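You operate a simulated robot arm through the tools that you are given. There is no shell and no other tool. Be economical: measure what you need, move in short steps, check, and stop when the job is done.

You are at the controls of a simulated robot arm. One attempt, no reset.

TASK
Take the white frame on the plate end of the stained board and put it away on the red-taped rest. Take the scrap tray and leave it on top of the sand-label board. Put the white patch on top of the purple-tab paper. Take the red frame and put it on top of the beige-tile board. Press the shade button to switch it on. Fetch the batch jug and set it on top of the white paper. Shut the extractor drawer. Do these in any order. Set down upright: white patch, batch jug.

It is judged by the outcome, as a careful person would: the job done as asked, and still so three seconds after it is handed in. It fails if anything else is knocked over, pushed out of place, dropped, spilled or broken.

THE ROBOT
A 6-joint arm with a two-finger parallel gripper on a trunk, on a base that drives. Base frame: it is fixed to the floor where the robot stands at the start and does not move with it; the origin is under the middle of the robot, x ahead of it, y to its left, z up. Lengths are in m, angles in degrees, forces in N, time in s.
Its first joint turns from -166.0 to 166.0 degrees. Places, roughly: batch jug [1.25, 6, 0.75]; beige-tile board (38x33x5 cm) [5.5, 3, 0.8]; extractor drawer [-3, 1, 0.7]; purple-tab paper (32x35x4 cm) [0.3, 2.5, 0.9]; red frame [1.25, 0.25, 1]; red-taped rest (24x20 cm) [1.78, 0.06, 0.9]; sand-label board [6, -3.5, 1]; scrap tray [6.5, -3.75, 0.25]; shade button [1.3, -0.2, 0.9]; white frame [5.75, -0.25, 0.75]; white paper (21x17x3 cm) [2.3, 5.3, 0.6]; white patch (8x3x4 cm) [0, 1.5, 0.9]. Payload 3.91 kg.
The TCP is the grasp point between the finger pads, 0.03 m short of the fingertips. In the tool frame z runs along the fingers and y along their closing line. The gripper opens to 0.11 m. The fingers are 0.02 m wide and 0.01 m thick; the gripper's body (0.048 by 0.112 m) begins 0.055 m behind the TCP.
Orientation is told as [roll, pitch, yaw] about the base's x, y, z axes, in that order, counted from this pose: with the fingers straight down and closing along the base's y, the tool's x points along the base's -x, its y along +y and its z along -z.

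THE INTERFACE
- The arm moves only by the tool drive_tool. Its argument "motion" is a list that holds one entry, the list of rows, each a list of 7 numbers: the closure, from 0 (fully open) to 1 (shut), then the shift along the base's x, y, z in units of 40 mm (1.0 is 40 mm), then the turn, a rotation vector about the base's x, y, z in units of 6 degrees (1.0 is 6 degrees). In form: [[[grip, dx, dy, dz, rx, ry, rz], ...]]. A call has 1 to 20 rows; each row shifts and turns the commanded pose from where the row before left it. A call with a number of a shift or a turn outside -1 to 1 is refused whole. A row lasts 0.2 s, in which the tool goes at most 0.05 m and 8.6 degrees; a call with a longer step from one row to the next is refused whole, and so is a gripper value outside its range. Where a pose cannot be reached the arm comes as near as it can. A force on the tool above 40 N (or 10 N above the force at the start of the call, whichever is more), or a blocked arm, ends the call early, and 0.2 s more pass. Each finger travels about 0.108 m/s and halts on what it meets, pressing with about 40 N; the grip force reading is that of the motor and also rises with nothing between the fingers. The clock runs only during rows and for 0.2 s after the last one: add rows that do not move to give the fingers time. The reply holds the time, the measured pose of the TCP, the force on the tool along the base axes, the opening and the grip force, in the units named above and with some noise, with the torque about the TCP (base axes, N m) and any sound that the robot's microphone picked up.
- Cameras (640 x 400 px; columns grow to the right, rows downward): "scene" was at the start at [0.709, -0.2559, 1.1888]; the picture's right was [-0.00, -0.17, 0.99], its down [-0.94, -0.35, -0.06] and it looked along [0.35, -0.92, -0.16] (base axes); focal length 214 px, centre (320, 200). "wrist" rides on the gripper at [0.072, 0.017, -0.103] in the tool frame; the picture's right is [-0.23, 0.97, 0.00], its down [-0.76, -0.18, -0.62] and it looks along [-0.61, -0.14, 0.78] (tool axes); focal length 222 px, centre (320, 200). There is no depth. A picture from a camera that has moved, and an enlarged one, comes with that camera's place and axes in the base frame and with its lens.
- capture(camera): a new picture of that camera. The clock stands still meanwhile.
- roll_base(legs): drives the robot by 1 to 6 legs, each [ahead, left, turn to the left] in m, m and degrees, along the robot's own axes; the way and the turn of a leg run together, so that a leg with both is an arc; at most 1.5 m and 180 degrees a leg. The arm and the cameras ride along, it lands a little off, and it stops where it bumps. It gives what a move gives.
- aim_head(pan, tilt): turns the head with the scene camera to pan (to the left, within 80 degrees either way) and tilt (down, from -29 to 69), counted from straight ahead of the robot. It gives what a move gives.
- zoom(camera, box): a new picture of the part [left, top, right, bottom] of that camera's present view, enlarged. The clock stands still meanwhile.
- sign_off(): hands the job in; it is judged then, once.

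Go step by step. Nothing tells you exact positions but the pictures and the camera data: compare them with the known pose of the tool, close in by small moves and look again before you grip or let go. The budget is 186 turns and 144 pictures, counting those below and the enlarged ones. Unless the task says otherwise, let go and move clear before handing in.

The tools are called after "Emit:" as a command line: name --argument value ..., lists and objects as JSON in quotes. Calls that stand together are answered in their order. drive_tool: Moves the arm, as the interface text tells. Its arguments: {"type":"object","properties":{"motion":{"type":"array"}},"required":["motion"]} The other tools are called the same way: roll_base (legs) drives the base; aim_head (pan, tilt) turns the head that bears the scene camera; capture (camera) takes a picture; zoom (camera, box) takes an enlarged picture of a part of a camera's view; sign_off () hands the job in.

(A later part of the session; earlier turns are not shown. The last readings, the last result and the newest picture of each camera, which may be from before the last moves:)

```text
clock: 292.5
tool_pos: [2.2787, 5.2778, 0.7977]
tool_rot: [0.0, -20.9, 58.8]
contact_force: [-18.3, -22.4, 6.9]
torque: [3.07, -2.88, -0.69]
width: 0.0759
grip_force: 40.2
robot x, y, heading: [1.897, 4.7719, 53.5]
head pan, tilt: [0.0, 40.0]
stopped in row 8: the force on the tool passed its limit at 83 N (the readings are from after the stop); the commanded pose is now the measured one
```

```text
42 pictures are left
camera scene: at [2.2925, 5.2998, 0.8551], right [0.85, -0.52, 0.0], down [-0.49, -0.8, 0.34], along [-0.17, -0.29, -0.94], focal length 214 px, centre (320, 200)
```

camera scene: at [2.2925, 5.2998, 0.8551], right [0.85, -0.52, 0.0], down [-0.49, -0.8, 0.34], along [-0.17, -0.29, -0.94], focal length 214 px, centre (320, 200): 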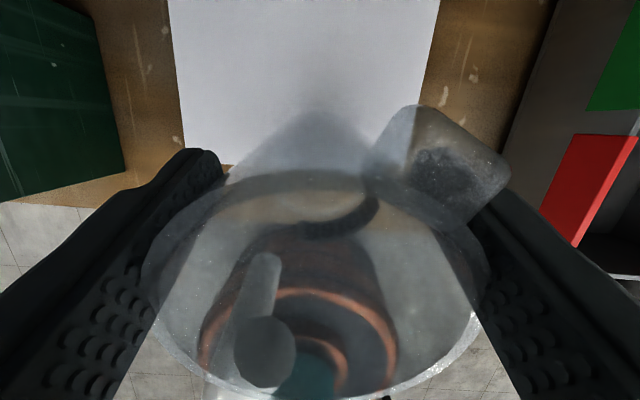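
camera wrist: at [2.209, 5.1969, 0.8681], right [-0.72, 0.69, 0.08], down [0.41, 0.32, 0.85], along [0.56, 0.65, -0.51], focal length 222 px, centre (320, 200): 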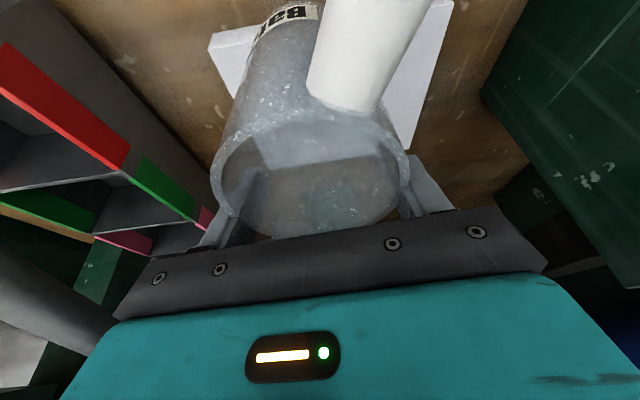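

The camera head on the hand hit the mill block, so this grip angle won't do. Plan: retreat, set the jug back on its roomy original bench, and re-grip with the hand tilted ~45–50°, so the head stays clear. Retreat first.

Emit:
drive_tool --motion '[[[1, -0.3, -0.5, 0, 0, 0, 0], [1, -0.3, -0.5, 0, 0, 0, 0], [1, -0.3, -0.5, 0.5, 0, 0, 0], [1, -0.3, -0.5, 0.5, 0, 0, 0], [1, 0, 0, 1, 0, 0, 0], [1, 0, 0, 1, 0, 0, 0], [1, 0, 0, 1, 0, 0, 0], [1, 0, 0, 1, 0, 0, 0], [1, 0, 0, 1, 0, 0, 0], [1, 0, 0, 1, 0, 0, 0], [1, 0, 0, 1, 0, 0, 0], [1, 0, 0, 1, 0, 0, 0], [1, 0, 0, 1, 0, 0, 0]]]'

Emit:
capture --camera "wrist"

Emit:
roll_base --legs '[[0, 1.0, 0]]'

Emit:
aim_head --pan 0 --tilt 0

Emit:
capture --camera "scene"

```text
clock: 295.3
tool_pos: [2.2295, 5.1989, 1.1979]
tool_rot: [0.1, -20.7, 58.7]
contact_force: [-0.7, 0.4, -2.5]
torque: [0.02, -0.05, 0.01]
width: 0.076
grip_force: 39.6
robot x, y, heading: [1.8977, 4.7681, 53.4]
head pan, tilt: [0.0, 40.0]
```

```text
41 pictures are left
camera wrist: at [2.1608, 5.1182, 1.2675], right [-0.72, 0.69, 0.08], down [0.41, 0.33, 0.85], along [0.56, 0.65, -0.52], focal length 222 px, centre (320, 200)
```

wrist: 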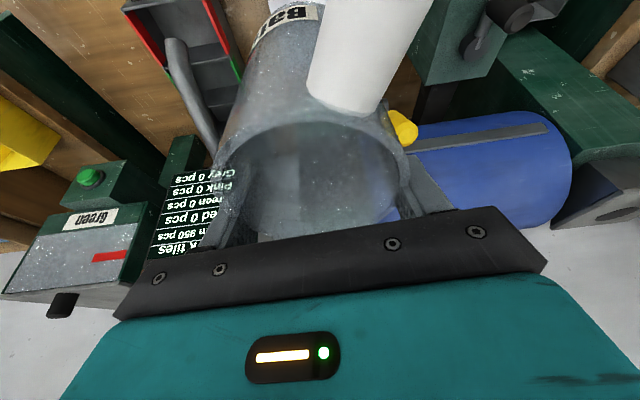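

```text
clock: 300.5
tool_pos: [1.4173, 5.7996, 1.1968]
tool_rot: [0.1, -20.9, 58.9]
contact_force: [-0.3, 0.4, -4.1]
torque: [0.03, -0.06, 0.0]
width: 0.0763
grip_force: 40.0
robot x, y, heading: [1.0864, 5.3669, 53.5]
head pan, tilt: [0.0, 40.0]
```

```text
clock: 301.6
tool_pos: [1.417, 5.7987, 1.1979]
tool_rot: [0.1, -20.7, 58.9]
contact_force: [-0.7, -0.9, -3.3]
torque: [0.05, -0.03, 0.02]
width: 0.0756
grip_force: 39.8
robot x, y, heading: [1.0888, 5.3682, 54.1]
head pan, tilt: [0.0, 0.0]
```

```text
40 pictures are left
camera scene: at [1.463, 5.8749, 1.2718], right [0.86, -0.52, 0.0], down [-0.48, -0.8, -0.36], along [0.18, 0.31, -0.93], focal length 214 px, centre (320, 200)
```

scene: 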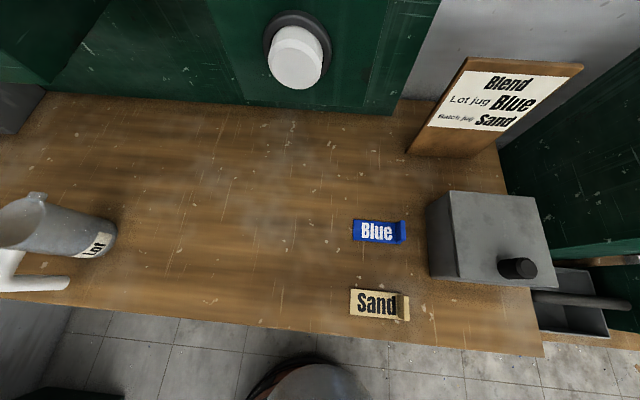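

The original spot is clear. Move over it and lower the jug until contact.

Emit:
drive_tool --motion '[[[1, -0.3, 0.8, 0, 0, 0, 0], [1, -0.3, 0.8, 0, 0, 0, 0], [1, -0.3, 0.8, 0, 0, 0, 0], [1, -0.3, 0.8, 0, 0, 0, 0], [1, -0.3, 0.8, 0, 0, 0, 0], [1, -0.3, 0.8, 0, 0, 0, 0], [1, 0, 0, -1, 0, 0, 0], [1, 0, 0, -1, 0, 0, 0], [1, 0, 0, -1, 0, 0, 0], [1, 0, 0, -1, 0, 0, 0], [1, 0, 0, -1, 0, 0, 0], [1, 0, 0, -0.6, 0, 0, 0], [1, 0, 0, 0, 0, 0, 0], [1, 0, 0, -0.15, 0, 0, 0], [1, 0, 0, -0.15, 0, 0, 0], [1, 0, 0, -0.15, 0, 0, 0], [1, 0, 0, -0.15, 0, 0, 0]]]'

Emit:
capture --camera "wrist"

```text
clock: 305.2
tool_pos: [1.3461, 5.991, 0.9492]
tool_rot: [0.1, -20.8, 58.9]
contact_force: [0.7, 0.3, -2.7]
torque: [0.08, -0.01, 0.0]
width: 0.0759
grip_force: 39.9
robot x, y, heading: [1.0866, 5.3684, 53.8]
head pan, tilt: [0.0, 0.0]
```

```text
39 pictures are left
camera wrist: at [1.2764, 5.9103, 1.0184], right [-0.72, 0.68, 0.08], down [0.41, 0.33, 0.85], along [0.56, 0.65, -0.52], focal length 222 px, centre (320, 200)
```

wrist: 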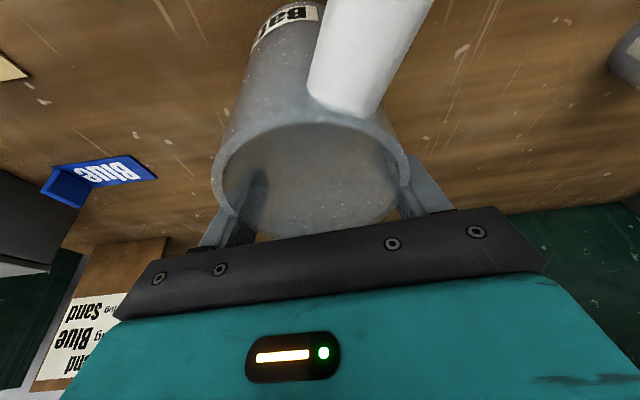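

Emit:
drive_tool --motion '[[[1, 0, 0, -0.15, 0, 0, 0], [1, 0, 0, -0.15, 0, 0, 0], [1, 0, 0, -0.15, 0, 0, 0], [1, 0, 0, -0.15, 0, 0, 0], [1, 0, 0, 0, 0, 0, 0]]]'

```text
clock: 306.1
tool_pos: [1.3464, 5.9922, 0.9348]
tool_rot: [0.2, -21.4, 58.9]
contact_force: [-0.9, -3.1, 7.6]
torque: [-0.73, 0.29, 0.04]
width: 0.0757
grip_force: 40.2
robot x, y, heading: [1.0879, 5.3634, 53.7]
head pan, tilt: [0.0, 0.0]
stopped in row 4: the force on the tool passed its limit at 47 N (the readings are from after the stop); the commanded pose is now the measured one
```

Contact; a few degrees of residual lean at most. Open slowly so it settles upright.

Emit:
drive_tool --motion '[[[0.28, 0, 0, 0, 0, 0, 0], [0.26, 0, 0, 0, 0, 0, 0], [0.2, 0, 0, 0, 0, 0, 0], [0.1, 0, 0, 0, 0, 0, 0], [0, 0, 0, 0, 0, 0, 0], [0, 0, 0, 0, 0, 0, 0]]]'

Emit:
capture --camera "wrist"

```text
clock: 307.5
tool_pos: [1.347, 5.9926, 0.9337]
tool_rot: [0.3, -21.2, 59.0]
contact_force: [0.1, -0.4, 1.1]
torque: [-0.04, -0.04, 0.0]
width: 0.1098
grip_force: 0.0
robot x, y, heading: [1.087, 5.3678, 53.7]
head pan, tilt: [0.0, 0.0]
```

```text
38 pictures are left
camera wrist: at [1.277, 5.9101, 1.0031], right [-0.73, 0.68, 0.09], down [0.4, 0.32, 0.86], along [0.56, 0.66, -0.51], focal length 222 px, centre (320, 200)
```

wrist: 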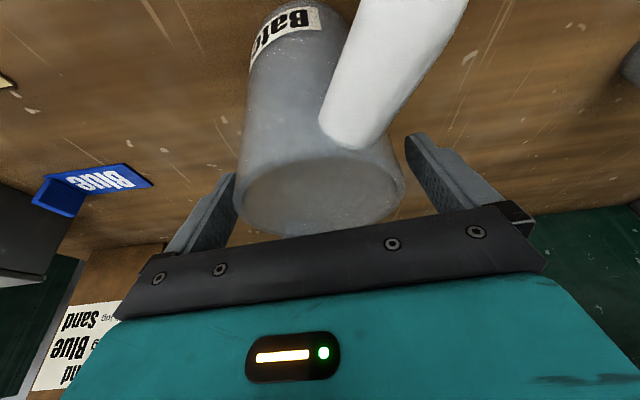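

Jug stands upright again. Raise, tilt the hand to ~48°, and look for a re-grip.

Emit:
drive_tool --motion '[[[0, 0, 0, 0.7, 0, 0, 0], [0, 0, 0, 1, 0, 0, 0], [0, 0, 0, 1, 0, 0, 0], [0, 0, 0, 1, 0, 0, 0], [0, -0.3, -0.5, 0.4, 0.86, -0.52, 0], [0, -0.3, -0.5, 0, 0.86, -0.52, 0], [0, 0, 0, 0, 0.86, -0.52, 0], [0, 0, 0, 0, 0.86, -0.52, 0], [0, 0, 0, 0, 0.43, -0.26, 0], [0, 0, 0, 0, 0, 0, 0]]]'

Emit:
aim_head --pan 0 --tilt 30

Emit:
capture --camera "scene"

Emit:
capture --camera "wrist"

```text
clock: 309.7
tool_pos: [1.3225, 5.9528, 1.0975]
tool_rot: [0.2, -48.5, 58.9]
contact_force: [-0.1, -1.3, 0.2]
torque: [0.01, 0.01, -0.03]
width: 0.1099
grip_force: 0.0
robot x, y, heading: [1.0838, 5.3681, 53.8]
head pan, tilt: [0.0, 0.0]
```

```text
clock: 310.7
tool_pos: [1.3232, 5.9523, 1.0973]
tool_rot: [0.3, -48.5, 58.9]
contact_force: [-0.7, -0.1, -0.5]
torque: [-0.01, -0.01, 0.03]
width: 0.1103
grip_force: 0.0
robot x, y, heading: [1.087, 5.3702, 53.7]
head pan, tilt: [0.0, 30.0]
```

```text
37 pictures are left
camera scene: at [1.3284, 5.9611, 1.1679], right [0.86, -0.51, 0.0], down [-0.49, -0.81, -0.32], along [0.16, 0.27, -0.95], focal length 214 px, centre (320, 200)
```

scene: 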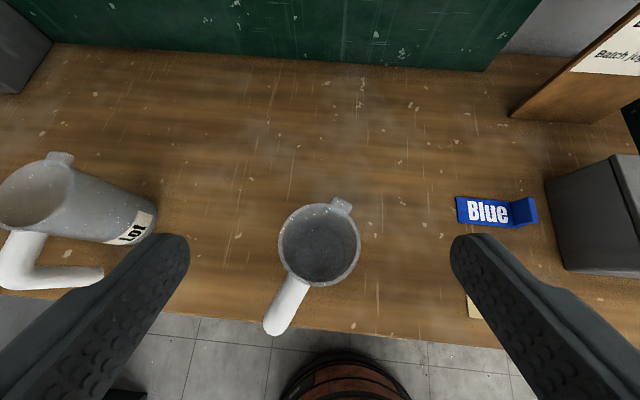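

```text
36 pictures are left
camera wrist: at [1.2427, 5.8525, 1.1108], right [-0.76, 0.63, 0.17], down [0.17, -0.06, 0.98], along [0.63, 0.77, -0.06], focal length 222 px, centre (320, 200)
```

wrist: 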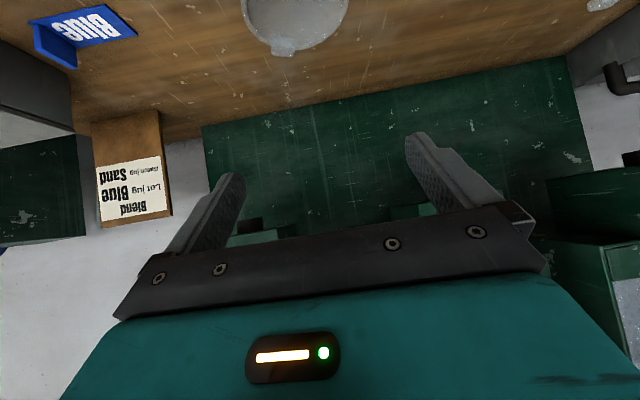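

Upright jug confirmed, axis at (1.342, 5.985). Lower the tilted gripper around the rim.

Emit:
drive_tool --motion '[[[0, 0.2, 0.36, -0.5, 0, 0, 0], [0, 0.2, 0.36, -0.7, 0, 0, 0], [0, 0, 0, -1, 0, 0, 0], [0, 0, 0, -0.8, 0, 0, 0], [0, 0, 0, -0.6, 0, 0, 0], [0, 0, 0, -0.4, 0, 0, 0], [0, 0, 0, 0, 0, 0, 0]]]'

Emit:
capture --camera "wrist"

Emit:
capture --camera "scene"

```text
clock: 312.3
tool_pos: [1.3377, 5.9794, 0.9362]
tool_rot: [0.1, -48.5, 58.9]
contact_force: [-0.1, -0.9, -0.1]
torque: [0.03, 0.02, -0.02]
width: 0.1098
grip_force: 0.1
robot x, y, heading: [1.0884, 5.3675, 53.7]
head pan, tilt: [0.0, 30.0]
```

```text
35 pictures are left
camera wrist: at [1.2582, 5.8802, 0.9499], right [-0.76, 0.63, 0.17], down [0.17, -0.06, 0.98], along [0.63, 0.77, -0.06], focal length 222 px, centre (320, 200)
```

wrist: 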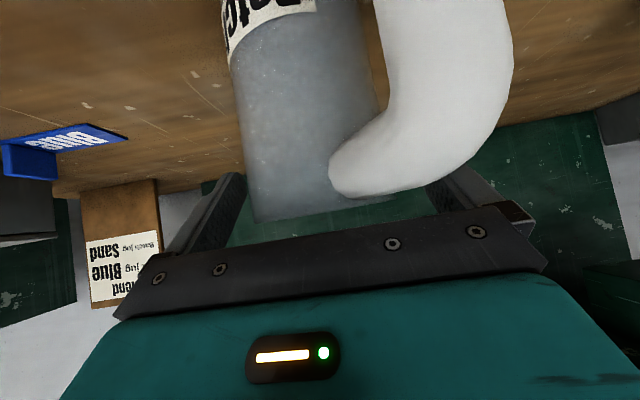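

```text
34 pictures are left
camera scene: at [1.3438, 5.9888, 1.007], right [0.86, -0.51, 0.0], down [-0.49, -0.81, -0.32], along [0.16, 0.27, -0.95], focal length 214 px, centre (320, 200)
```

scene: 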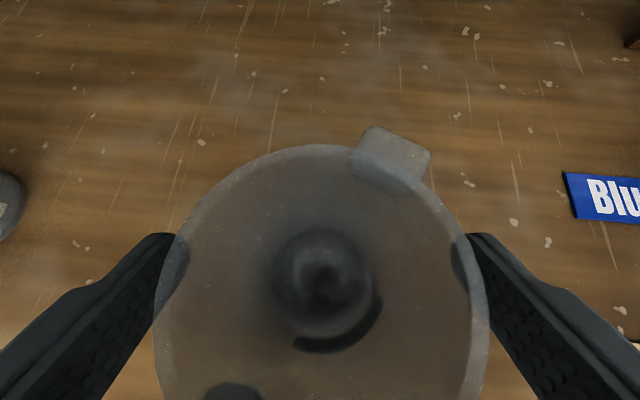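

Emit:
drive_tool --motion '[[[0, 0, 0, -0.12, 0, 0, 0], [0.2, 0, 0, 0, 0, 0, 0], [0.5, 0, 0, 0, 0, 0, 0], [1, 0, 0, 0, 0, 0, 0], [1, 0, 0, 0, 0, 0, 0], [1, 0, 0, 0, 0, 0, 0]]]'

Emit:
drive_tool --motion '[[[1, 0, 0, 0.3, 0, 0, 0], [1, 0, 0, 0.4, 0, 0, 0], [1, 0, 0, 0.5, 0, 0, 0]]]'

Emit:
capture --camera "scene"

Emit:
capture --camera "wrist"

```text
clock: 313.7
tool_pos: [1.3383, 5.9795, 0.9318]
tool_rot: [0.1, -48.5, 58.9]
contact_force: [-0.5, -0.1, 0.1]
torque: [-0.1, -0.1, -0.07]
width: 0.0757
grip_force: 40.5
robot x, y, heading: [1.0858, 5.3662, 53.5]
head pan, tilt: [0.0, 30.0]
```

```text
clock: 314.5
tool_pos: [1.3385, 5.9812, 0.9806]
tool_rot: [0.2, -48.4, 58.9]
contact_force: [-0.1, -0.7, -2.9]
torque: [-0.01, 0.01, -0.01]
width: 0.076
grip_force: 39.7
robot x, y, heading: [1.0879, 5.3696, 53.5]
head pan, tilt: [0.0, 30.0]
```

```text
33 pictures are left
camera scene: at [1.3443, 5.9905, 1.0514], right [0.86, -0.51, 0.0], down [-0.49, -0.81, -0.32], along [0.16, 0.27, -0.95], focal length 214 px, centre (320, 200)
```

scene: 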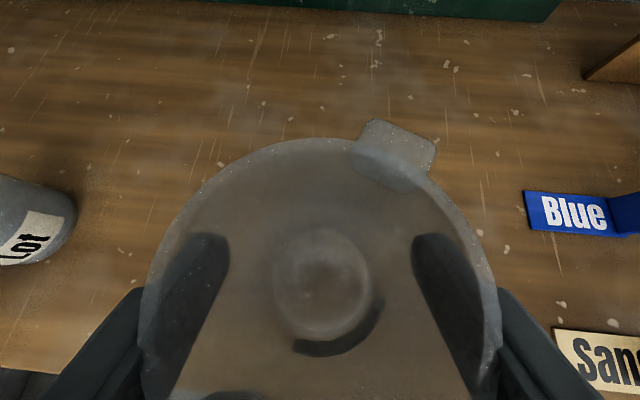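

```text
32 pictures are left
camera wrist: at [1.2587, 5.8819, 0.9945], right [-0.76, 0.63, 0.17], down [0.17, -0.06, 0.98], along [0.63, 0.77, -0.07], focal length 222 px, centre (320, 200)
```

wrist: 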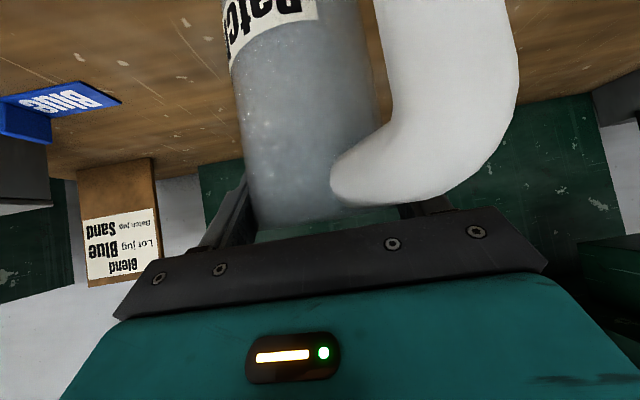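

Held upright this time. Lift, retract, and go back to the paper.

Emit:
drive_tool --motion '[[[1, 0, 0, 1, 0, 0, 0], [1, 0, 0, 1, 0, 0, 0], [1, 0, 0, 1, 0, 0, 0], [1, 0, 0, 1, 0, 0, 0], [1, 0, 0, 1, 0, 0, 0], [1, -0.44, -0.73, 0.3, 0, 0, 0], [1, -0.44, -0.73, 0, 0, 0, 0], [1, -0.44, -0.73, 0, 0, 0, 0], [1, -0.44, -0.73, 0, 0, 0, 0], [1, -0.44, -0.73, 0, 0, 0, 0]]]'

Emit:
roll_base --legs '[[0, -1.0, 0]]'

Emit:
capture --camera "scene"

```text
clock: 316.7
tool_pos: [1.2513, 5.8334, 1.1907]
tool_rot: [0.2, -48.5, 58.9]
contact_force: [-0.5, 0.5, -3.2]
torque: [-0.03, 0.0, -0.02]
width: 0.0759
grip_force: 40.3
robot x, y, heading: [1.0866, 5.3643, 53.7]
head pan, tilt: [0.0, 30.0]
```

```text
clock: 321.9
tool_pos: [2.0635, 5.2354, 1.1922]
tool_rot: [0.1, -48.5, 58.8]
contact_force: [-0.3, 0.1, -3.7]
torque: [-0.02, 0.01, -0.03]
width: 0.0758
grip_force: 40.4
robot x, y, heading: [1.8994, 4.7713, 53.7]
head pan, tilt: [0.0, 30.0]
```

```text
31 pictures are left
camera scene: at [2.0684, 5.2441, 1.2626], right [0.86, -0.52, 0.0], down [-0.49, -0.81, -0.32], along [0.16, 0.27, -0.95], focal length 214 px, centre (320, 200)
```

scene: 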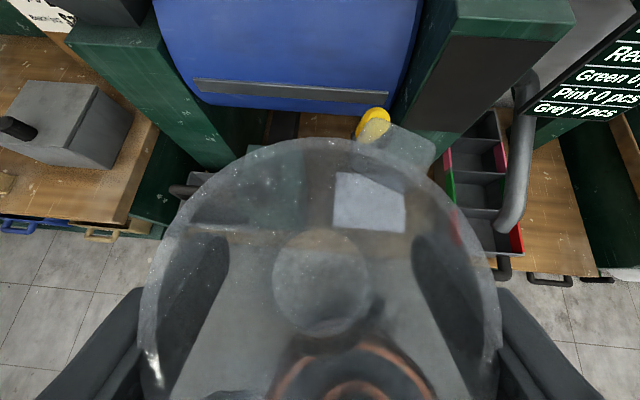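

Move to the descent point in front of the block and go down.

Emit:
drive_tool --motion '[[[1, 0.99, 0.07, 0, 0, 0, 0], [1, 0.99, 0.07, 0, 0, 0, 0], [1, 0.99, 0.07, 0, 0, 0, 0], [1, 0.99, 0.07, 0, 0, 0, 0], [1, 0.99, 0.07, 0, 0, 0, 0], [1, 0, 0, -1, 0, 0, 0], [1, 0, 0, -1, 0, 0, 0], [1, 0, 0, -1, 0, 0, 0], [1, 0, 0, -1, 0, 0, 0], [1, 0, 0, -1, 0, 0, 0], [1, 0, 0, -1, 0, 0, 0], [1, 0, 0, -1, 0, 0, 0], [1, 0, 0, -1, 0, 0, 0], [1, 0, 0, -1, 0, 0, 0], [1, 0, 0, -0.5, 0, 0, 0], [1, 0, 0, 0, 0, 0, 0]]]'

Emit:
capture --camera "scene"

Emit:
capture --camera "wrist"

```text
clock: 325.3
tool_pos: [2.2595, 5.247, 0.8128]
tool_rot: [0.2, -48.5, 58.7]
contact_force: [-0.1, 1.0, -2.8]
torque: [-0.04, 0.01, 0.01]
width: 0.0758
grip_force: 40.2
robot x, y, heading: [1.8939, 4.7683, 53.6]
head pan, tilt: [0.0, 30.0]
```

```text
30 pictures are left
camera scene: at [2.2657, 5.2565, 0.8826], right [0.86, -0.52, 0.0], down [-0.49, -0.81, -0.32], along [0.16, 0.27, -0.95], focal length 214 px, centre (320, 200)
```

scene: 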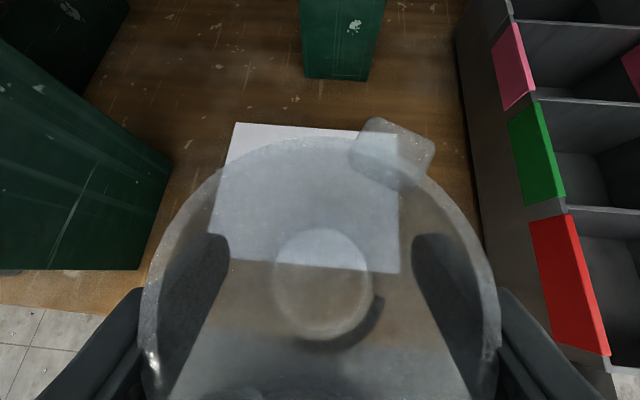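

```text
29 pictures are left
camera wrist: at [2.1798, 5.1482, 0.8256], right [-0.76, 0.63, 0.17], down [0.17, -0.06, 0.98], along [0.63, 0.77, -0.06], focal length 222 px, centre (320, 200)
```

wrist: 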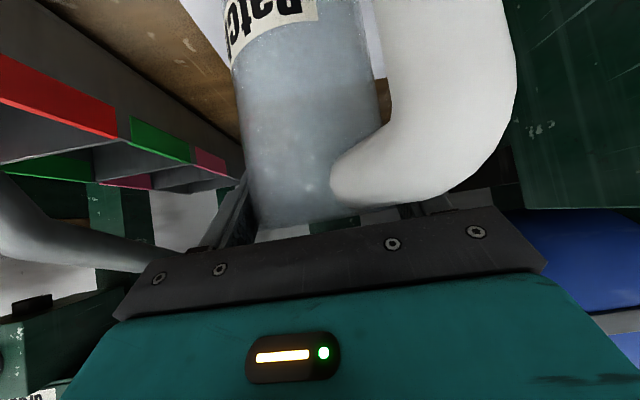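

The paper is straight ahead and clear. Slide forward 8.5 cm, watching force.

Emit:
drive_tool --motion '[[[1, 0.22, 0.37, 0, 0, 0, 0], [1, 0.22, 0.37, 0, 0, 0, 0], [1, 0.22, 0.37, 0, 0, 0, 0], [1, 0.22, 0.37, 0, 0, 0, 0], [1, 0.22, 0.37, 0, 0, 0, 0], [1, 0, 0, 0, 0, 0, 0]]]'

Emit:
capture --camera "scene"

```text
clock: 326.5
tool_pos: [2.299, 5.3136, 0.8127]
tool_rot: [0.1, -48.5, 58.9]
contact_force: [-20.8, -23.1, 9.0]
torque: [1.86, -2.16, -0.98]
width: 0.0758
grip_force: 40.4
robot x, y, heading: [1.8931, 4.7663, 53.6]
head pan, tilt: [0.0, 30.0]
stopped in row 5: the force on the tool passed its limit at 70 N (the readings are from after the stop); the commanded pose is now the measured one
```

```text
28 pictures are left
camera scene: at [2.3044, 5.3214, 0.8815], right [0.85, -0.52, 0.0], down [-0.5, -0.82, -0.3], along [0.16, 0.25, -0.95], focal length 214 px, centre (320, 200)
```

scene: 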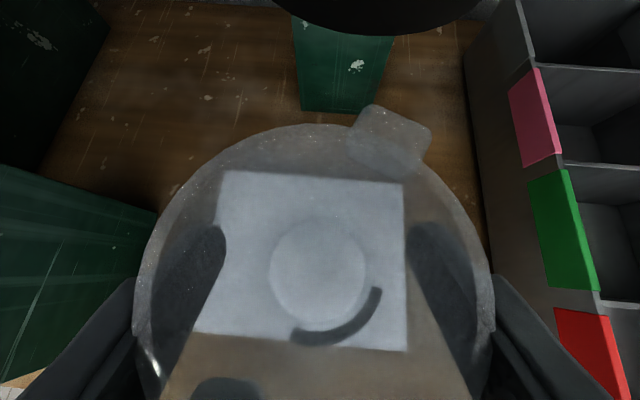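

The jug base is over the paper; the head just touches the block. Back off 8 mm and lower.

Emit:
drive_tool --motion '[[[1, -0.12, -0.19, 0, 0, 0, 0], [1, 0, 0, 0, 0, 0, 0], [1, 0, 0, -0.5, 0, 0, 0], [1, 0, 0, -0.5, 0, 0, 0], [1, 0, 0, -0.2, 0, 0, 0], [1, 0, 0, 0, 0, 0, 0]]]'

Emit:
capture --camera "scene"

```text
clock: 327.9
tool_pos: [2.2946, 5.3072, 0.763]
tool_rot: [0.2, -48.4, 58.9]
contact_force: [0.3, 0.0, -2.1]
torque: [0.01, -0.03, 0.01]
width: 0.0759
grip_force: 40.8
robot x, y, heading: [1.8947, 4.7709, 53.5]
head pan, tilt: [0.0, 30.0]
```

```text
27 pictures are left
camera scene: at [2.3013, 5.3165, 0.8339], right [0.86, -0.52, 0.0], down [-0.49, -0.81, -0.32], along [0.16, 0.27, -0.95], focal length 214 px, centre (320, 200)
```

scene: 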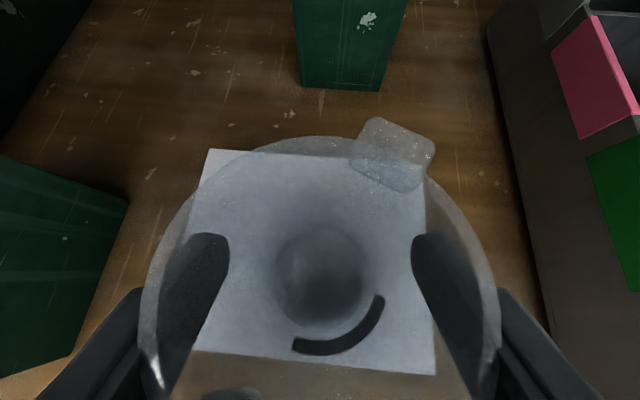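

Base shadow falls fully on the paper. Lower to contact.

Emit:
drive_tool --motion '[[[1, 0, 0, -0.12, 0, 0, 0], [1, 0, 0, -0.12, 0, 0, 0], [1, 0, 0, -0.12, 0, 0, 0], [1, 0, 0, -0.12, 0, 0, 0], [1, 0, 0, -0.12, 0, 0, 0], [1, 0, 0, 0, 0, 0, 0]]]'

```text
clock: 328.5
tool_pos: [2.2953, 5.3103, 0.7575]
tool_rot: [0.3, -48.7, 58.9]
contact_force: [0.8, 0.9, 8.8]
torque: [-0.32, -0.24, 0.09]
width: 0.0758
grip_force: 40.2
robot x, y, heading: [1.8973, 4.7687, 53.7]
head pan, tilt: [0.0, 30.0]
stopped in row 3: the force on the tool passed its limit at 50 N (the readings are from after the stop); the commanded pose is now the measured one
```

Contact. Open, rise a little, then back away.

Emit:
drive_tool --motion '[[[0.28, 0, 0, 0, 0, 0, 0], [0.26, 0, 0, 0, 0, 0, 0], [0.2, 0, 0, 0, 0, 0, 0], [0.1, 0, 0, 0, 0, 0, 0], [0, 0, 0, 0, 0, 0, 0], [0, 0, 0, 0, 0, 0, 0]]]'

Emit:
drive_tool --motion '[[[0, -0.03, -0.05, 0.4, 0, 0, 0], [0, -0.03, -0.05, 0.6, 0, 0, 0], [0, -0.1, -0.16, 0.6, 0, 0, 0], [0, -0.3, -0.5, 0.5, 0, 0, 0], [0, -0.3, -0.5, 0.5, 0, 0, 0], [0, -0.4, -0.7, 0.3, 0, 0, 0], [0, -0.4, -0.7, 0.3, 0, 0, 0], [0, 0, 0, 1, 0, 0, 0], [0, 0, 0, 1, 0, 0, 0], [0, 0, 0, 1, 0, 0, 0], [0, 0, 0, 1, 0, 0, 0], [0, 0, 0, 1, 0, 0, 0]]]'

Emit:
capture --camera "scene"

```text
clock: 329.9
tool_pos: [2.296, 5.3079, 0.7571]
tool_rot: [0.3, -48.8, 58.8]
contact_force: [-3.3, -1.1, 15.2]
torque: [-0.44, 0.9, 0.0]
width: 0.1101
grip_force: 0.1
robot x, y, heading: [1.8998, 4.7698, 53.5]
head pan, tilt: [0.0, 30.0]
```

```text
clock: 332.5
tool_pos: [2.2349, 5.2009, 1.0872]
tool_rot: [0.2, -48.7, 58.8]
contact_force: [-0.9, -0.6, -0.7]
torque: [0.01, 0.0, 0.0]
width: 0.1099
grip_force: 0.2
robot x, y, heading: [1.8991, 4.769, 53.6]
head pan, tilt: [0.0, 30.0]
```

```text
26 pictures are left
camera scene: at [2.2401, 5.2109, 1.1573], right [0.86, -0.52, 0.0], down [-0.49, -0.81, -0.32], along [0.16, 0.28, -0.95], focal length 214 px, centre (320, 200)
```

scene: 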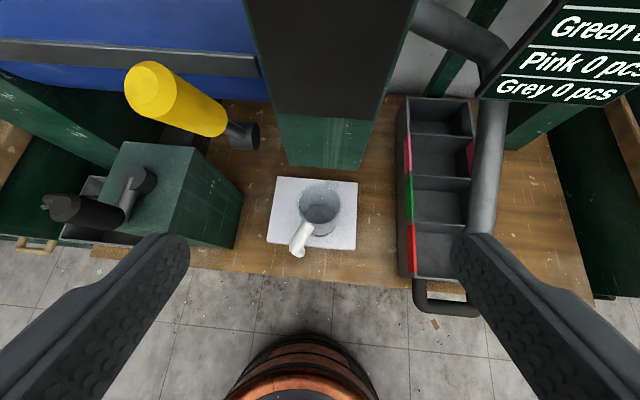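

The batch jug stands upright on the white paper. Next, the extractor drawer near (-3, 1). Raise the arm and drive around via the corridor along the far side of the long table.

Emit:
drive_tool --motion '[[[0, -0.2, -0.3, 0.9, 0, 0, 0], [0, -0.2, -0.3, 0.9, 0, 0, 0], [0, -0.2, -0.3, 0.9, 0, 0, 0]]]'

Emit:
roll_base --legs '[[-0.12, 0, 0], [0, 1.05, 0], [0, 0, 180], [1.3, 0, 0]]'

Emit:
aim_head --pan 0 --tilt -15

Emit:
capture --camera "scene"

```text
clock: 333.3
tool_pos: [2.2086, 5.1679, 1.1927]
tool_rot: [0.1, -48.7, 58.8]
contact_force: [0.5, 0.1, -0.8]
torque: [-0.02, 0.03, 0.0]
width: 0.11
grip_force: 0.1
robot x, y, heading: [1.8961, 4.767, 53.5]
head pan, tilt: [0.0, 30.0]
```

```text
clock: 353.1
tool_pos: [-0.0743, 3.8151, 1.1924]
tool_rot: [0.3, -48.8, -120.2]
contact_force: [-0.1, 0.6, -0.8]
torque: [0.04, -0.05, -0.03]
width: 0.1101
grip_force: 0.0
robot x, y, heading: [0.2247, 4.2192, -125.4]
head pan, tilt: [0.0, 30.0]
```

```text
clock: 354.2
tool_pos: [-0.0738, 3.815, 1.1942]
tool_rot: [0.2, -48.9, -120.0]
contact_force: [0.2, -0.4, 0.2]
torque: [0.01, -0.02, 0.02]
width: 0.1099
grip_force: 0.0
robot x, y, heading: [0.2309, 4.2213, -125.5]
head pan, tilt: [0.0, -15.0]
```

```text
25 pictures are left
camera scene: at [-0.0992, 3.7718, 1.3229], right [-0.87, 0.5, 0.0], down [0.22, 0.38, -0.9], along [-0.45, -0.78, -0.44], focal length 214 px, centre (320, 200)
```

scene: 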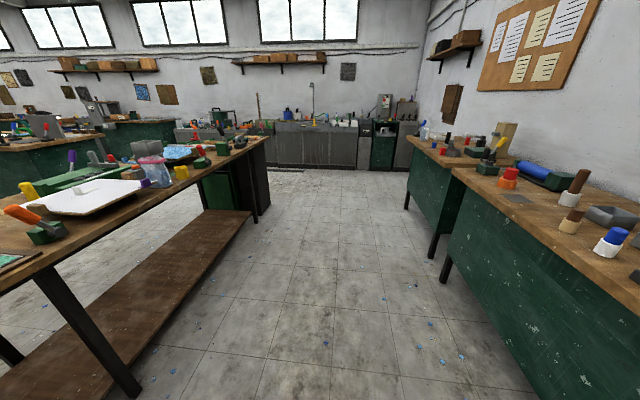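

The corridor is clear; the extractor should be the unit at the far end near pixel (385, 135). Zoom.

Emit:
zoom --camera "scene" --box '[330, 80, 450, 180]'

```text
4.00 times, centred on (390, 130) of scene
camera zoom: at [-0.0992, 3.7718, 1.3229], right [-0.87, 0.5, 0.0], down [0.22, 0.38, -0.9], along [-0.45, -0.78, -0.44], focal length 858 px, centre (40, 480)
```

zoom: 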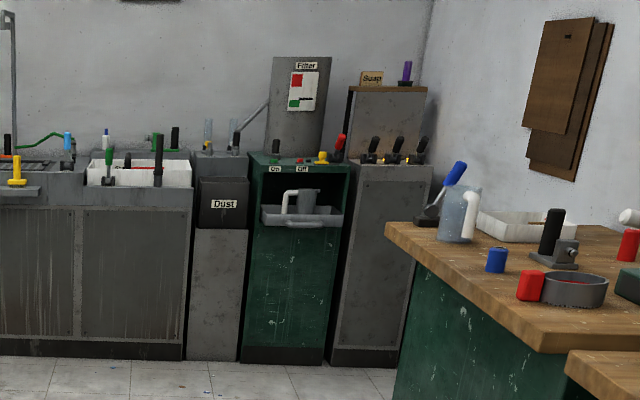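

The extractor is the green cabinet with On/Off, its drawer pulled out with a small jug in it, near (-3.1, 0.9). Drive down the corridor.

Emit:
roll_base --legs '[[1.2, 0, 0], [1.2, 0, 0], [1.1, 0, 0]]'

Emit:
aim_head --pan -30 --tilt 0

Emit:
capture --camera "scene"

```text
clock: 371.3
tool_pos: [-2.1591, 0.9714, 1.1929]
tool_rot: [0.2, -48.8, -121.1]
contact_force: [-0.2, 0.5, -0.2]
torque: [0.01, 0.0, 0.01]
width: 0.11
grip_force: 0.0
robot x, y, heading: [-1.848, 1.373, -126.4]
head pan, tilt: [0.0, -15.0]
```

```text
clock: 372.3
tool_pos: [-2.1581, 0.9722, 1.1935]
tool_rot: [0.1, -48.8, -121.1]
contact_force: [0.9, 0.0, -0.4]
torque: [0.01, -0.01, -0.02]
width: 0.1101
grip_force: 0.0
robot x, y, heading: [-1.8494, 1.3771, -126.5]
head pan, tilt: [-30.0, 0.0]
```

```text
23 pictures are left
camera scene: at [-2.2149, 0.9664, 1.3077], right [-0.55, 0.77, 0.33], down [0.34, 0.56, -0.75], along [-0.76, -0.3, -0.57], focal length 214 px, centre (320, 200)
```

scene: 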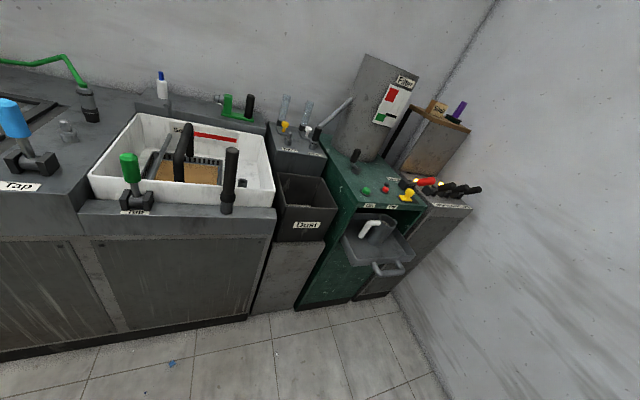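

The tray drawer with its bar handle is out at about (-2.95, 1.09, 0.68). Move in front of it and look closely.

Emit:
roll_base --legs '[[0.27, -0.5, 0]]'

Emit:
aim_head --pan 0 --tilt 10

Emit:
capture --camera "scene"

```text
clock: 375.5
tool_pos: [-2.7109, 1.0368, 1.1931]
tool_rot: [0.2, -48.9, -120.6]
contact_force: [-0.4, -0.1, 0.3]
torque: [0.0, -0.02, 0.01]
width: 0.1098
grip_force: 0.1
robot x, y, heading: [-2.4028, 1.4383, -126.0]
head pan, tilt: [-30.0, 0.0]
```

```text
clock: 376.4
tool_pos: [-2.7113, 1.0374, 1.1933]
tool_rot: [0.2, -48.7, -120.6]
contact_force: [-0.9, 0.1, 0.0]
torque: [-0.02, 0.0, 0.0]
width: 0.11
grip_force: 0.0
robot x, y, heading: [-2.4094, 1.4399, -125.7]
head pan, tilt: [0.0, 10.0]
```

```text
22 pictures are left
camera scene: at [-2.7278, 1.0073, 1.2859], right [-0.86, 0.51, 0.0], down [0.4, 0.67, -0.63], along [-0.32, -0.54, -0.78], focal length 214 px, centre (320, 200)
```

scene: 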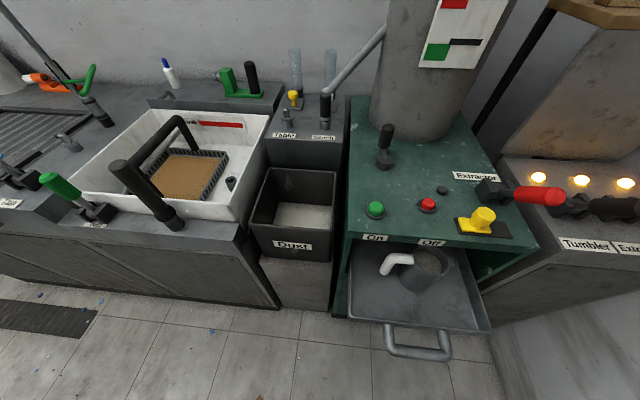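

It's labelled "Extractor"; handle bar at about (-2.936, 1.087, 0.693), about 10 cm out. I'll back up slightly, point the closed fingers forward, and line up with the bar.

Emit:
roll_base --legs '[[-0.18, 0, 0]]'

Emit:
drive_tool --motion '[[[1, -0.9, -0.05, 0, -0.86, 0.51, 0], [1, -0.9, -0.05, 0, -0.86, 0.51, 0], [1, -0.9, -0.05, 0, -0.86, 0.51, 0], [1, -0.9, -0.05, 0, -0.43, 0.25, 0], [1, -0.9, -0.05, 0, 0, 0, 0], [1, -0.9, -0.05, 0, 0, 0, 0], [1, 0, 0, -1, 0, 0, 0], [1, 0, 0, -1, 0, 0, 0], [1, 0, 0, -1, 0, 0, 0], [1, 0, 0, -1, 0, 0, 0], [1, 0, 0, -1, 0, 0, 0]]]'

Emit:
aim_head --pan 0 --tilt 40

Emit:
capture --camera "scene"

```text
clock: 377.9
tool_pos: [-2.6067, 1.1817, 1.1932]
tool_rot: [0.2, -48.8, -120.8]
contact_force: [-0.1, 0.4, -0.7]
torque: [0.04, -0.04, 0.02]
width: 0.1102
grip_force: 0.0
robot x, y, heading: [-2.298, 1.5818, -126.2]
head pan, tilt: [0.0, 10.0]
```

```text
clock: 380.3
tool_pos: [-2.8241, 1.1691, 0.9929]
tool_rot: [0.3, -69.8, -120.9]
contact_force: [0.7, -0.4, 0.1]
torque: [-0.02, 0.0, 0.0]
width: 0.0
grip_force: 38.5
robot x, y, heading: [-2.2985, 1.5841, -126.1]
head pan, tilt: [0.0, 10.0]
```

```text
clock: 381.3
tool_pos: [-2.8247, 1.1698, 0.9933]
tool_rot: [0.5, -69.8, -121.0]
contact_force: [-0.2, -0.9, -0.1]
torque: [0.01, -0.01, 0.0]
width: 0.0
grip_force: 37.4
robot x, y, heading: [-2.2968, 1.5817, -126.1]
head pan, tilt: [0.0, 40.0]
```

```text
21 pictures are left
camera scene: at [-2.8097, 1.1923, 1.051], right [-0.86, 0.51, 0.0], down [0.44, 0.75, -0.5], along [-0.25, -0.43, -0.87], focal length 214 px, centre (320, 200)
```

scene: 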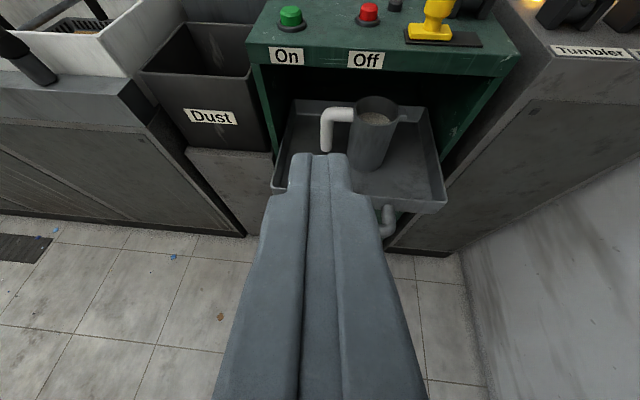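

Aligned roughly; shift right 5 cm and lower to bar height.

Emit:
drive_tool --motion '[[[1, -0.65, 0, -0.5, 0, 0, 0], [1, -0.65, 0, -0.5, 0, 0, 0], [1, 0, 0, -1, 0, 0, 0], [1, 0, 0, -1, 0, 0, 0], [1, 0, 0, -1, 0, 0, 0], [1, 0, 0, -1, 0, 0, 0], [1, 0, 0, -1, 0, 0, 0], [1, 0, 0, -1, 0, 0, 0], [1, 0, 0, -0.25, 0, 0, 0], [1, 0, 0, 0, 0, 0, 0]]]'

Emit:
capture --camera "scene"

Emit:
capture --camera "wrist"

```text
clock: 383.5
tool_pos: [-2.8749, 1.1679, 0.7036]
tool_rot: [0.4, -69.7, -121.0]
contact_force: [0.1, -1.1, -0.5]
torque: [0.02, 0.0, 0.0]
width: 0.0003
grip_force: 38.1
robot x, y, heading: [-2.3003, 1.5842, -126.0]
head pan, tilt: [0.0, 40.0]
```

```text
20 pictures are left
camera scene: at [-2.862, 1.1912, 0.7607], right [-0.86, 0.51, 0.0], down [0.44, 0.75, -0.5], along [-0.25, -0.43, -0.87], focal length 214 px, centre (320, 200)
```

scene: 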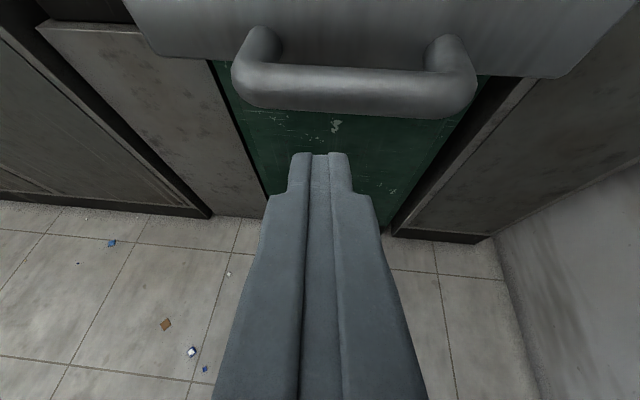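

```text
19 pictures are left
camera wrist: at [-2.7992, 1.2649, 0.6705], right [0.8, -0.56, 0.22], down [0.01, 0.37, 0.93], along [-0.6, -0.74, 0.3], focal length 222 px, centre (320, 200)
```

wrist: 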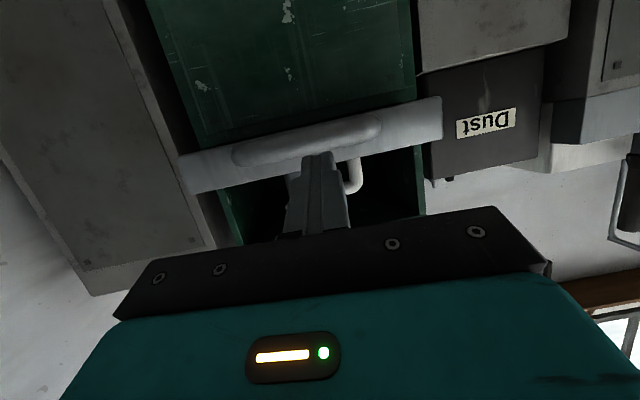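

Bar is straight ahead; nudge right and 7 mm down, then push forward gently.

Emit:
drive_tool --motion '[[[1, -0.25, 0.15, -0.18, 0, 0, 0], [1, -0.35, -0.49, 0, 0, 0, 0], [1, -0.35, -0.49, 0, 0, 0, 0], [1, -0.35, -0.49, 0, 0, 0, 0], [1, -0.2, -0.28, 0, 0, 0, 0], [1, -0.2, -0.28, 0, 0, 0, 0], [1, -0.2, -0.28, 0, 0, 0, 0], [1, -0.2, -0.28, 0, 0, 0, 0], [1, -0.2, -0.28, 0, 0, 0, 0]]]'

Emit:
capture --camera "scene"

```text
clock: 385.5
tool_pos: [-2.9659, 1.0626, 0.6952]
tool_rot: [0.4, -69.8, -121.0]
contact_force: [0.3, 0.1, -0.4]
torque: [-0.01, 0.01, 0.03]
width: 0.0
grip_force: 37.6
robot x, y, heading: [-2.2999, 1.5834, -126.3]
head pan, tilt: [0.0, 40.0]
```

```text
18 pictures are left
camera scene: at [-2.9523, 1.0846, 0.7526], right [-0.86, 0.51, 0.0], down [0.44, 0.75, -0.5], along [-0.25, -0.43, -0.87], focal length 214 px, centre (320, 200)
```

scene: 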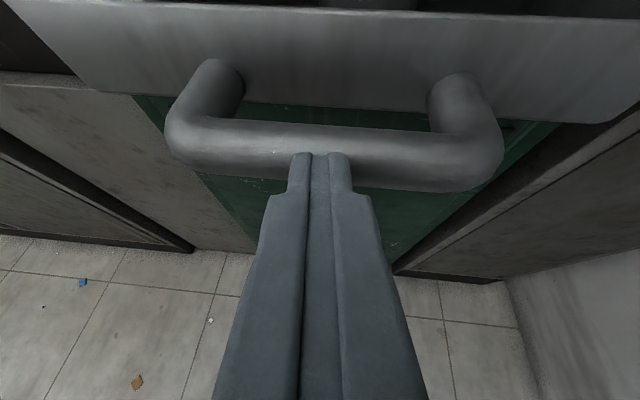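

Emit:
drive_tool --motion '[[[1, -0.2, -0.28, 0, 0, 0, 0], [1, -0.2, -0.28, 0, 0, 0, 0], [1, -0.2, -0.28, 0, 0, 0, 0]]]'

Emit:
capture --camera "scene"

```text
clock: 386.3
tool_pos: [-2.9916, 1.0301, 0.6952]
tool_rot: [0.4, -69.7, -121.1]
contact_force: [1.1, 0.0, 0.2]
torque: [0.03, 0.05, 0.0]
width: 0.0
grip_force: 37.8
robot x, y, heading: [-2.2957, 1.5812, -125.9]
head pan, tilt: [0.0, 40.0]
```

```text
17 pictures are left
camera scene: at [-2.9777, 1.0511, 0.7523], right [-0.86, 0.51, 0.0], down [0.44, 0.75, -0.5], along [-0.25, -0.43, -0.87], focal length 214 px, centre (320, 200)
```

scene: 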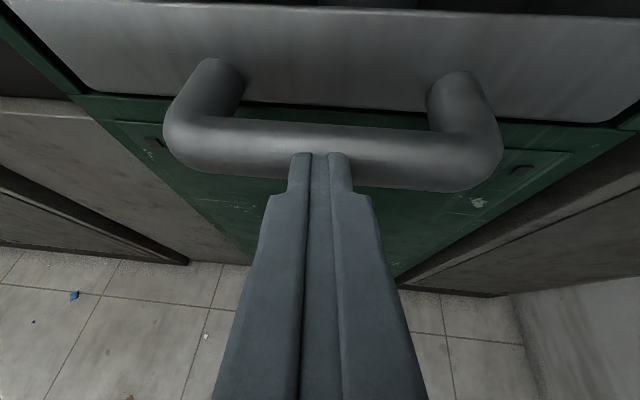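

The drawer is moving with the fingers. Keep pushing until it stops.

Emit:
drive_tool --motion '[[[1, -0.2, -0.28, 0, 0, 0, 0], [1, -0.2, -0.28, 0, 0, 0, 0], [1, -0.2, -0.28, 0, 0, 0, 0], [1, -0.2, -0.28, 0, 0, 0, 0], [1, -0.2, -0.28, 0, 0, 0, 0], [1, -0.2, -0.28, 0, 0, 0, 0]]]'

Emit:
capture --camera "scene"

```text
clock: 386.7
tool_pos: [-2.9945, 1.024, 0.6949]
tool_rot: [0.5, -69.7, -121.2]
contact_force: [18.4, 16.7, 12.3]
torque: [-0.05, 0.06, -0.03]
width: 0.0
grip_force: 37.9
robot x, y, heading: [-2.2934, 1.5849, -126.1]
head pan, tilt: [0.0, 40.0]
stopped in row 1: the force on the tool passed its limit at 69 N (the readings are from after the stop); the commanded pose is now the measured one
```

```text
16 pictures are left
camera scene: at [-2.9811, 1.0466, 0.7526], right [-0.86, 0.51, 0.0], down [0.45, 0.75, -0.49], along [-0.25, -0.43, -0.87], focal length 214 px, centre (320, 200)
```

scene: 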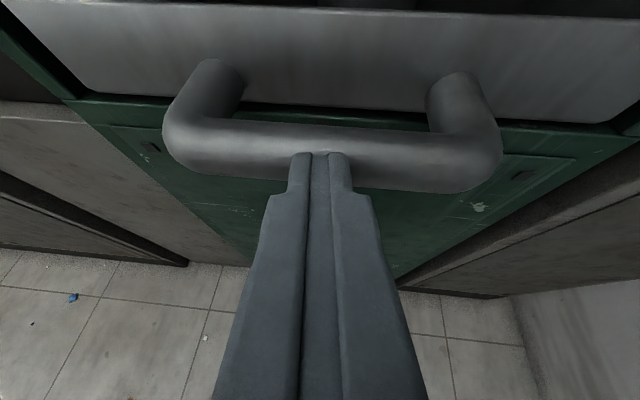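

Hard stop: the drawer is closed. Back off, rise, and verify.

Emit:
drive_tool --motion '[[[1, 0.35, 0.49, 0, 0, 0, 0], [1, 0.5, 0.7, 0, 0, 0, 0], [1, 0.5, 0.7, 0, 0, 0, 0], [1, 0.5, 0.7, 0, 0, 0, 0], [1, 0.5, 0.7, 0, 0, 0, 0], [1, 0, 0, 1, 0, 0, 0], [1, 0, 0, 1, 0, 0, 0], [1, 0, 0, 1, 0, 0, 0], [1, 0, 0, 1, 0, 0, 0], [1, 0, 0, 1, 0, 0, 0], [1, 0, 0, 1, 0, 0, 0], [1, 0, 0, 1, 0, 0, 0], [1, 0, 0, 1, 0, 0, 0], [1, 0, 0, 1, 0, 0, 0], [1, 0, 0, 1, 0, 0, 0], [1, 0, 0, 1, 0, 0, 0], [1, 0, 0, 1, 0, 0, 0]]]'

Emit:
aim_head --pan 0 --tilt 25

Emit:
capture --camera "scene"

```text
clock: 390.3
tool_pos: [-2.9018, 1.1546, 1.1747]
tool_rot: [0.8, -69.5, -121.3]
contact_force: [-0.5, -0.4, -0.7]
torque: [0.01, -0.01, 0.04]
width: 0.0002
grip_force: 37.7
robot x, y, heading: [-2.2943, 1.5844, -126.1]
head pan, tilt: [0.0, 40.0]
```

```text
clock: 391.0
tool_pos: [-2.9007, 1.1549, 1.1749]
tool_rot: [0.6, -69.5, -121.2]
contact_force: [-0.2, -0.2, -0.3]
torque: [-0.02, -0.04, 0.03]
width: 0.0002
grip_force: 37.9
robot x, y, heading: [-2.294, 1.5835, -126.1]
head pan, tilt: [0.0, 25.0]
```

```text
15 pictures are left
camera scene: at [-2.8955, 1.1644, 1.2502], right [-0.86, 0.51, 0.0], down [0.37, 0.61, -0.7], along [-0.36, -0.6, -0.71], focal length 214 px, centre (320, 200)
```

scene: 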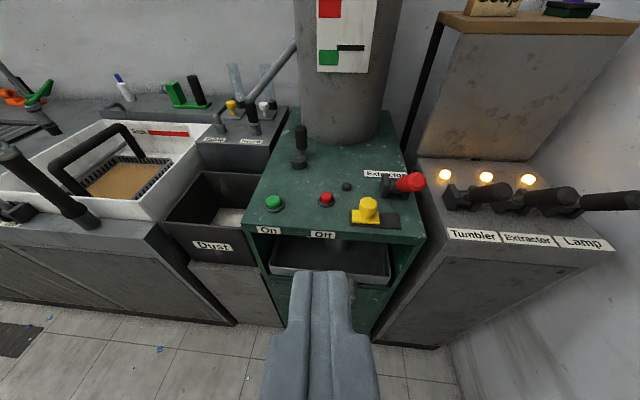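

Drawer is shut flush. Last job: the scrap tray. Turn and drive along the front aisle toward (6, -3.5).

Emit:
roll_base --legs '[[0, 0, 90], [1.5, -0.15, 0], [1.5, 0, 0], [1.5, 0, 0], [1.5, 0, 0]]'

Emit:
aim_head --pan 0 --tilt 10

Emit:
capture --camera "scene"

```text
refused: leg 2 is longer than a leg can be; nothing moved
```

```text
clock: 391.8
tool_pos: [-2.9009, 1.1557, 1.1734]
tool_rot: [0.5, -69.5, -121.2]
contact_force: [0.0, 0.5, 0.2]
torque: [0.0, 0.0, 0.01]
width: 0.0002
grip_force: 37.9
robot x, y, heading: [-2.2993, 1.5832, -125.9]
head pan, tilt: [0.0, 10.0]
```

```text
14 pictures are left
camera scene: at [-2.9003, 1.1564, 1.2727], right [-0.86, 0.51, 0.0], down [0.26, 0.44, -0.86], along [-0.44, -0.74, -0.51], focal length 214 px, centre (320, 200)
```

scene: 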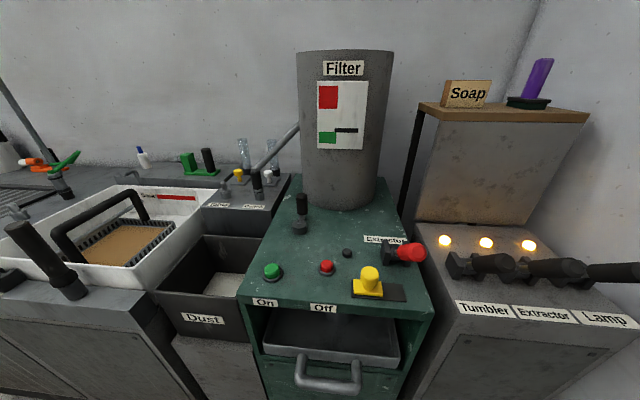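

Drawer confirmed shut. The leg was too long; split it.

Emit:
roll_base --legs '[[0, 0, 90], [1.45, -0.15, 0], [1.45, 0, 0], [1.45, 0, 0], [1.45, 0, 0]]'

```text
clock: 423.4
tool_pos: [2.711, -2.6122, 1.173]
tool_rot: [0.6, -69.4, -31.9]
contact_force: [0.7, 0.9, -0.3]
torque: [0.0, -0.01, -0.02]
width: 0.0
grip_force: 37.8
robot x, y, heading: [2.2911, -1.9986, -37.0]
head pan, tilt: [0.0, 10.0]
```

Emit:
roll_base --legs '[[1.4, 0.15, 0], [0.5, 0, 0]]'

Emit:
capture --camera "scene"

```text
clock: 432.9
tool_pos: [4.3103, -3.6281, 1.1733]
tool_rot: [0.6, -69.6, -32.0]
contact_force: [-0.1, 0.1, 0.0]
torque: [0.02, 0.01, 0.05]
width: 0.0
grip_force: 37.4
robot x, y, heading: [3.8883, -3.0199, -36.9]
head pan, tilt: [0.0, 10.0]
```

```text
13 pictures are left
camera scene: at [4.3089, -3.6281, 1.273], right [-0.52, -0.85, 0.0], down [-0.43, 0.27, -0.86], along [0.74, -0.45, -0.51], focal length 214 px, centre (320, 200)
```

scene: 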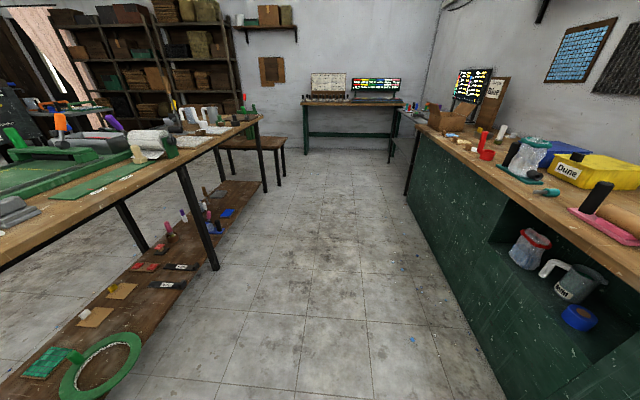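

Emit:
zoom --camera "scene" --box '[100, 85, 290, 235]'

```text
2.67 times, centred on (195, 160) of scene
camera zoom: at [4.3089, -3.6281, 1.273], right [-0.52, -0.85, 0.0], down [-0.43, 0.27, -0.86], along [0.74, -0.45, -0.51], focal length 572 px, centre (653, 307)
```

zoom: 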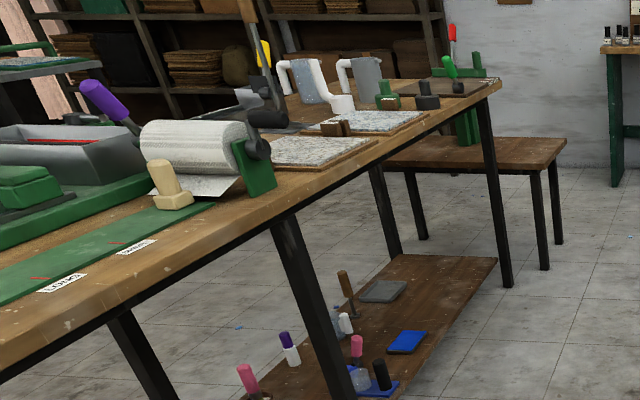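

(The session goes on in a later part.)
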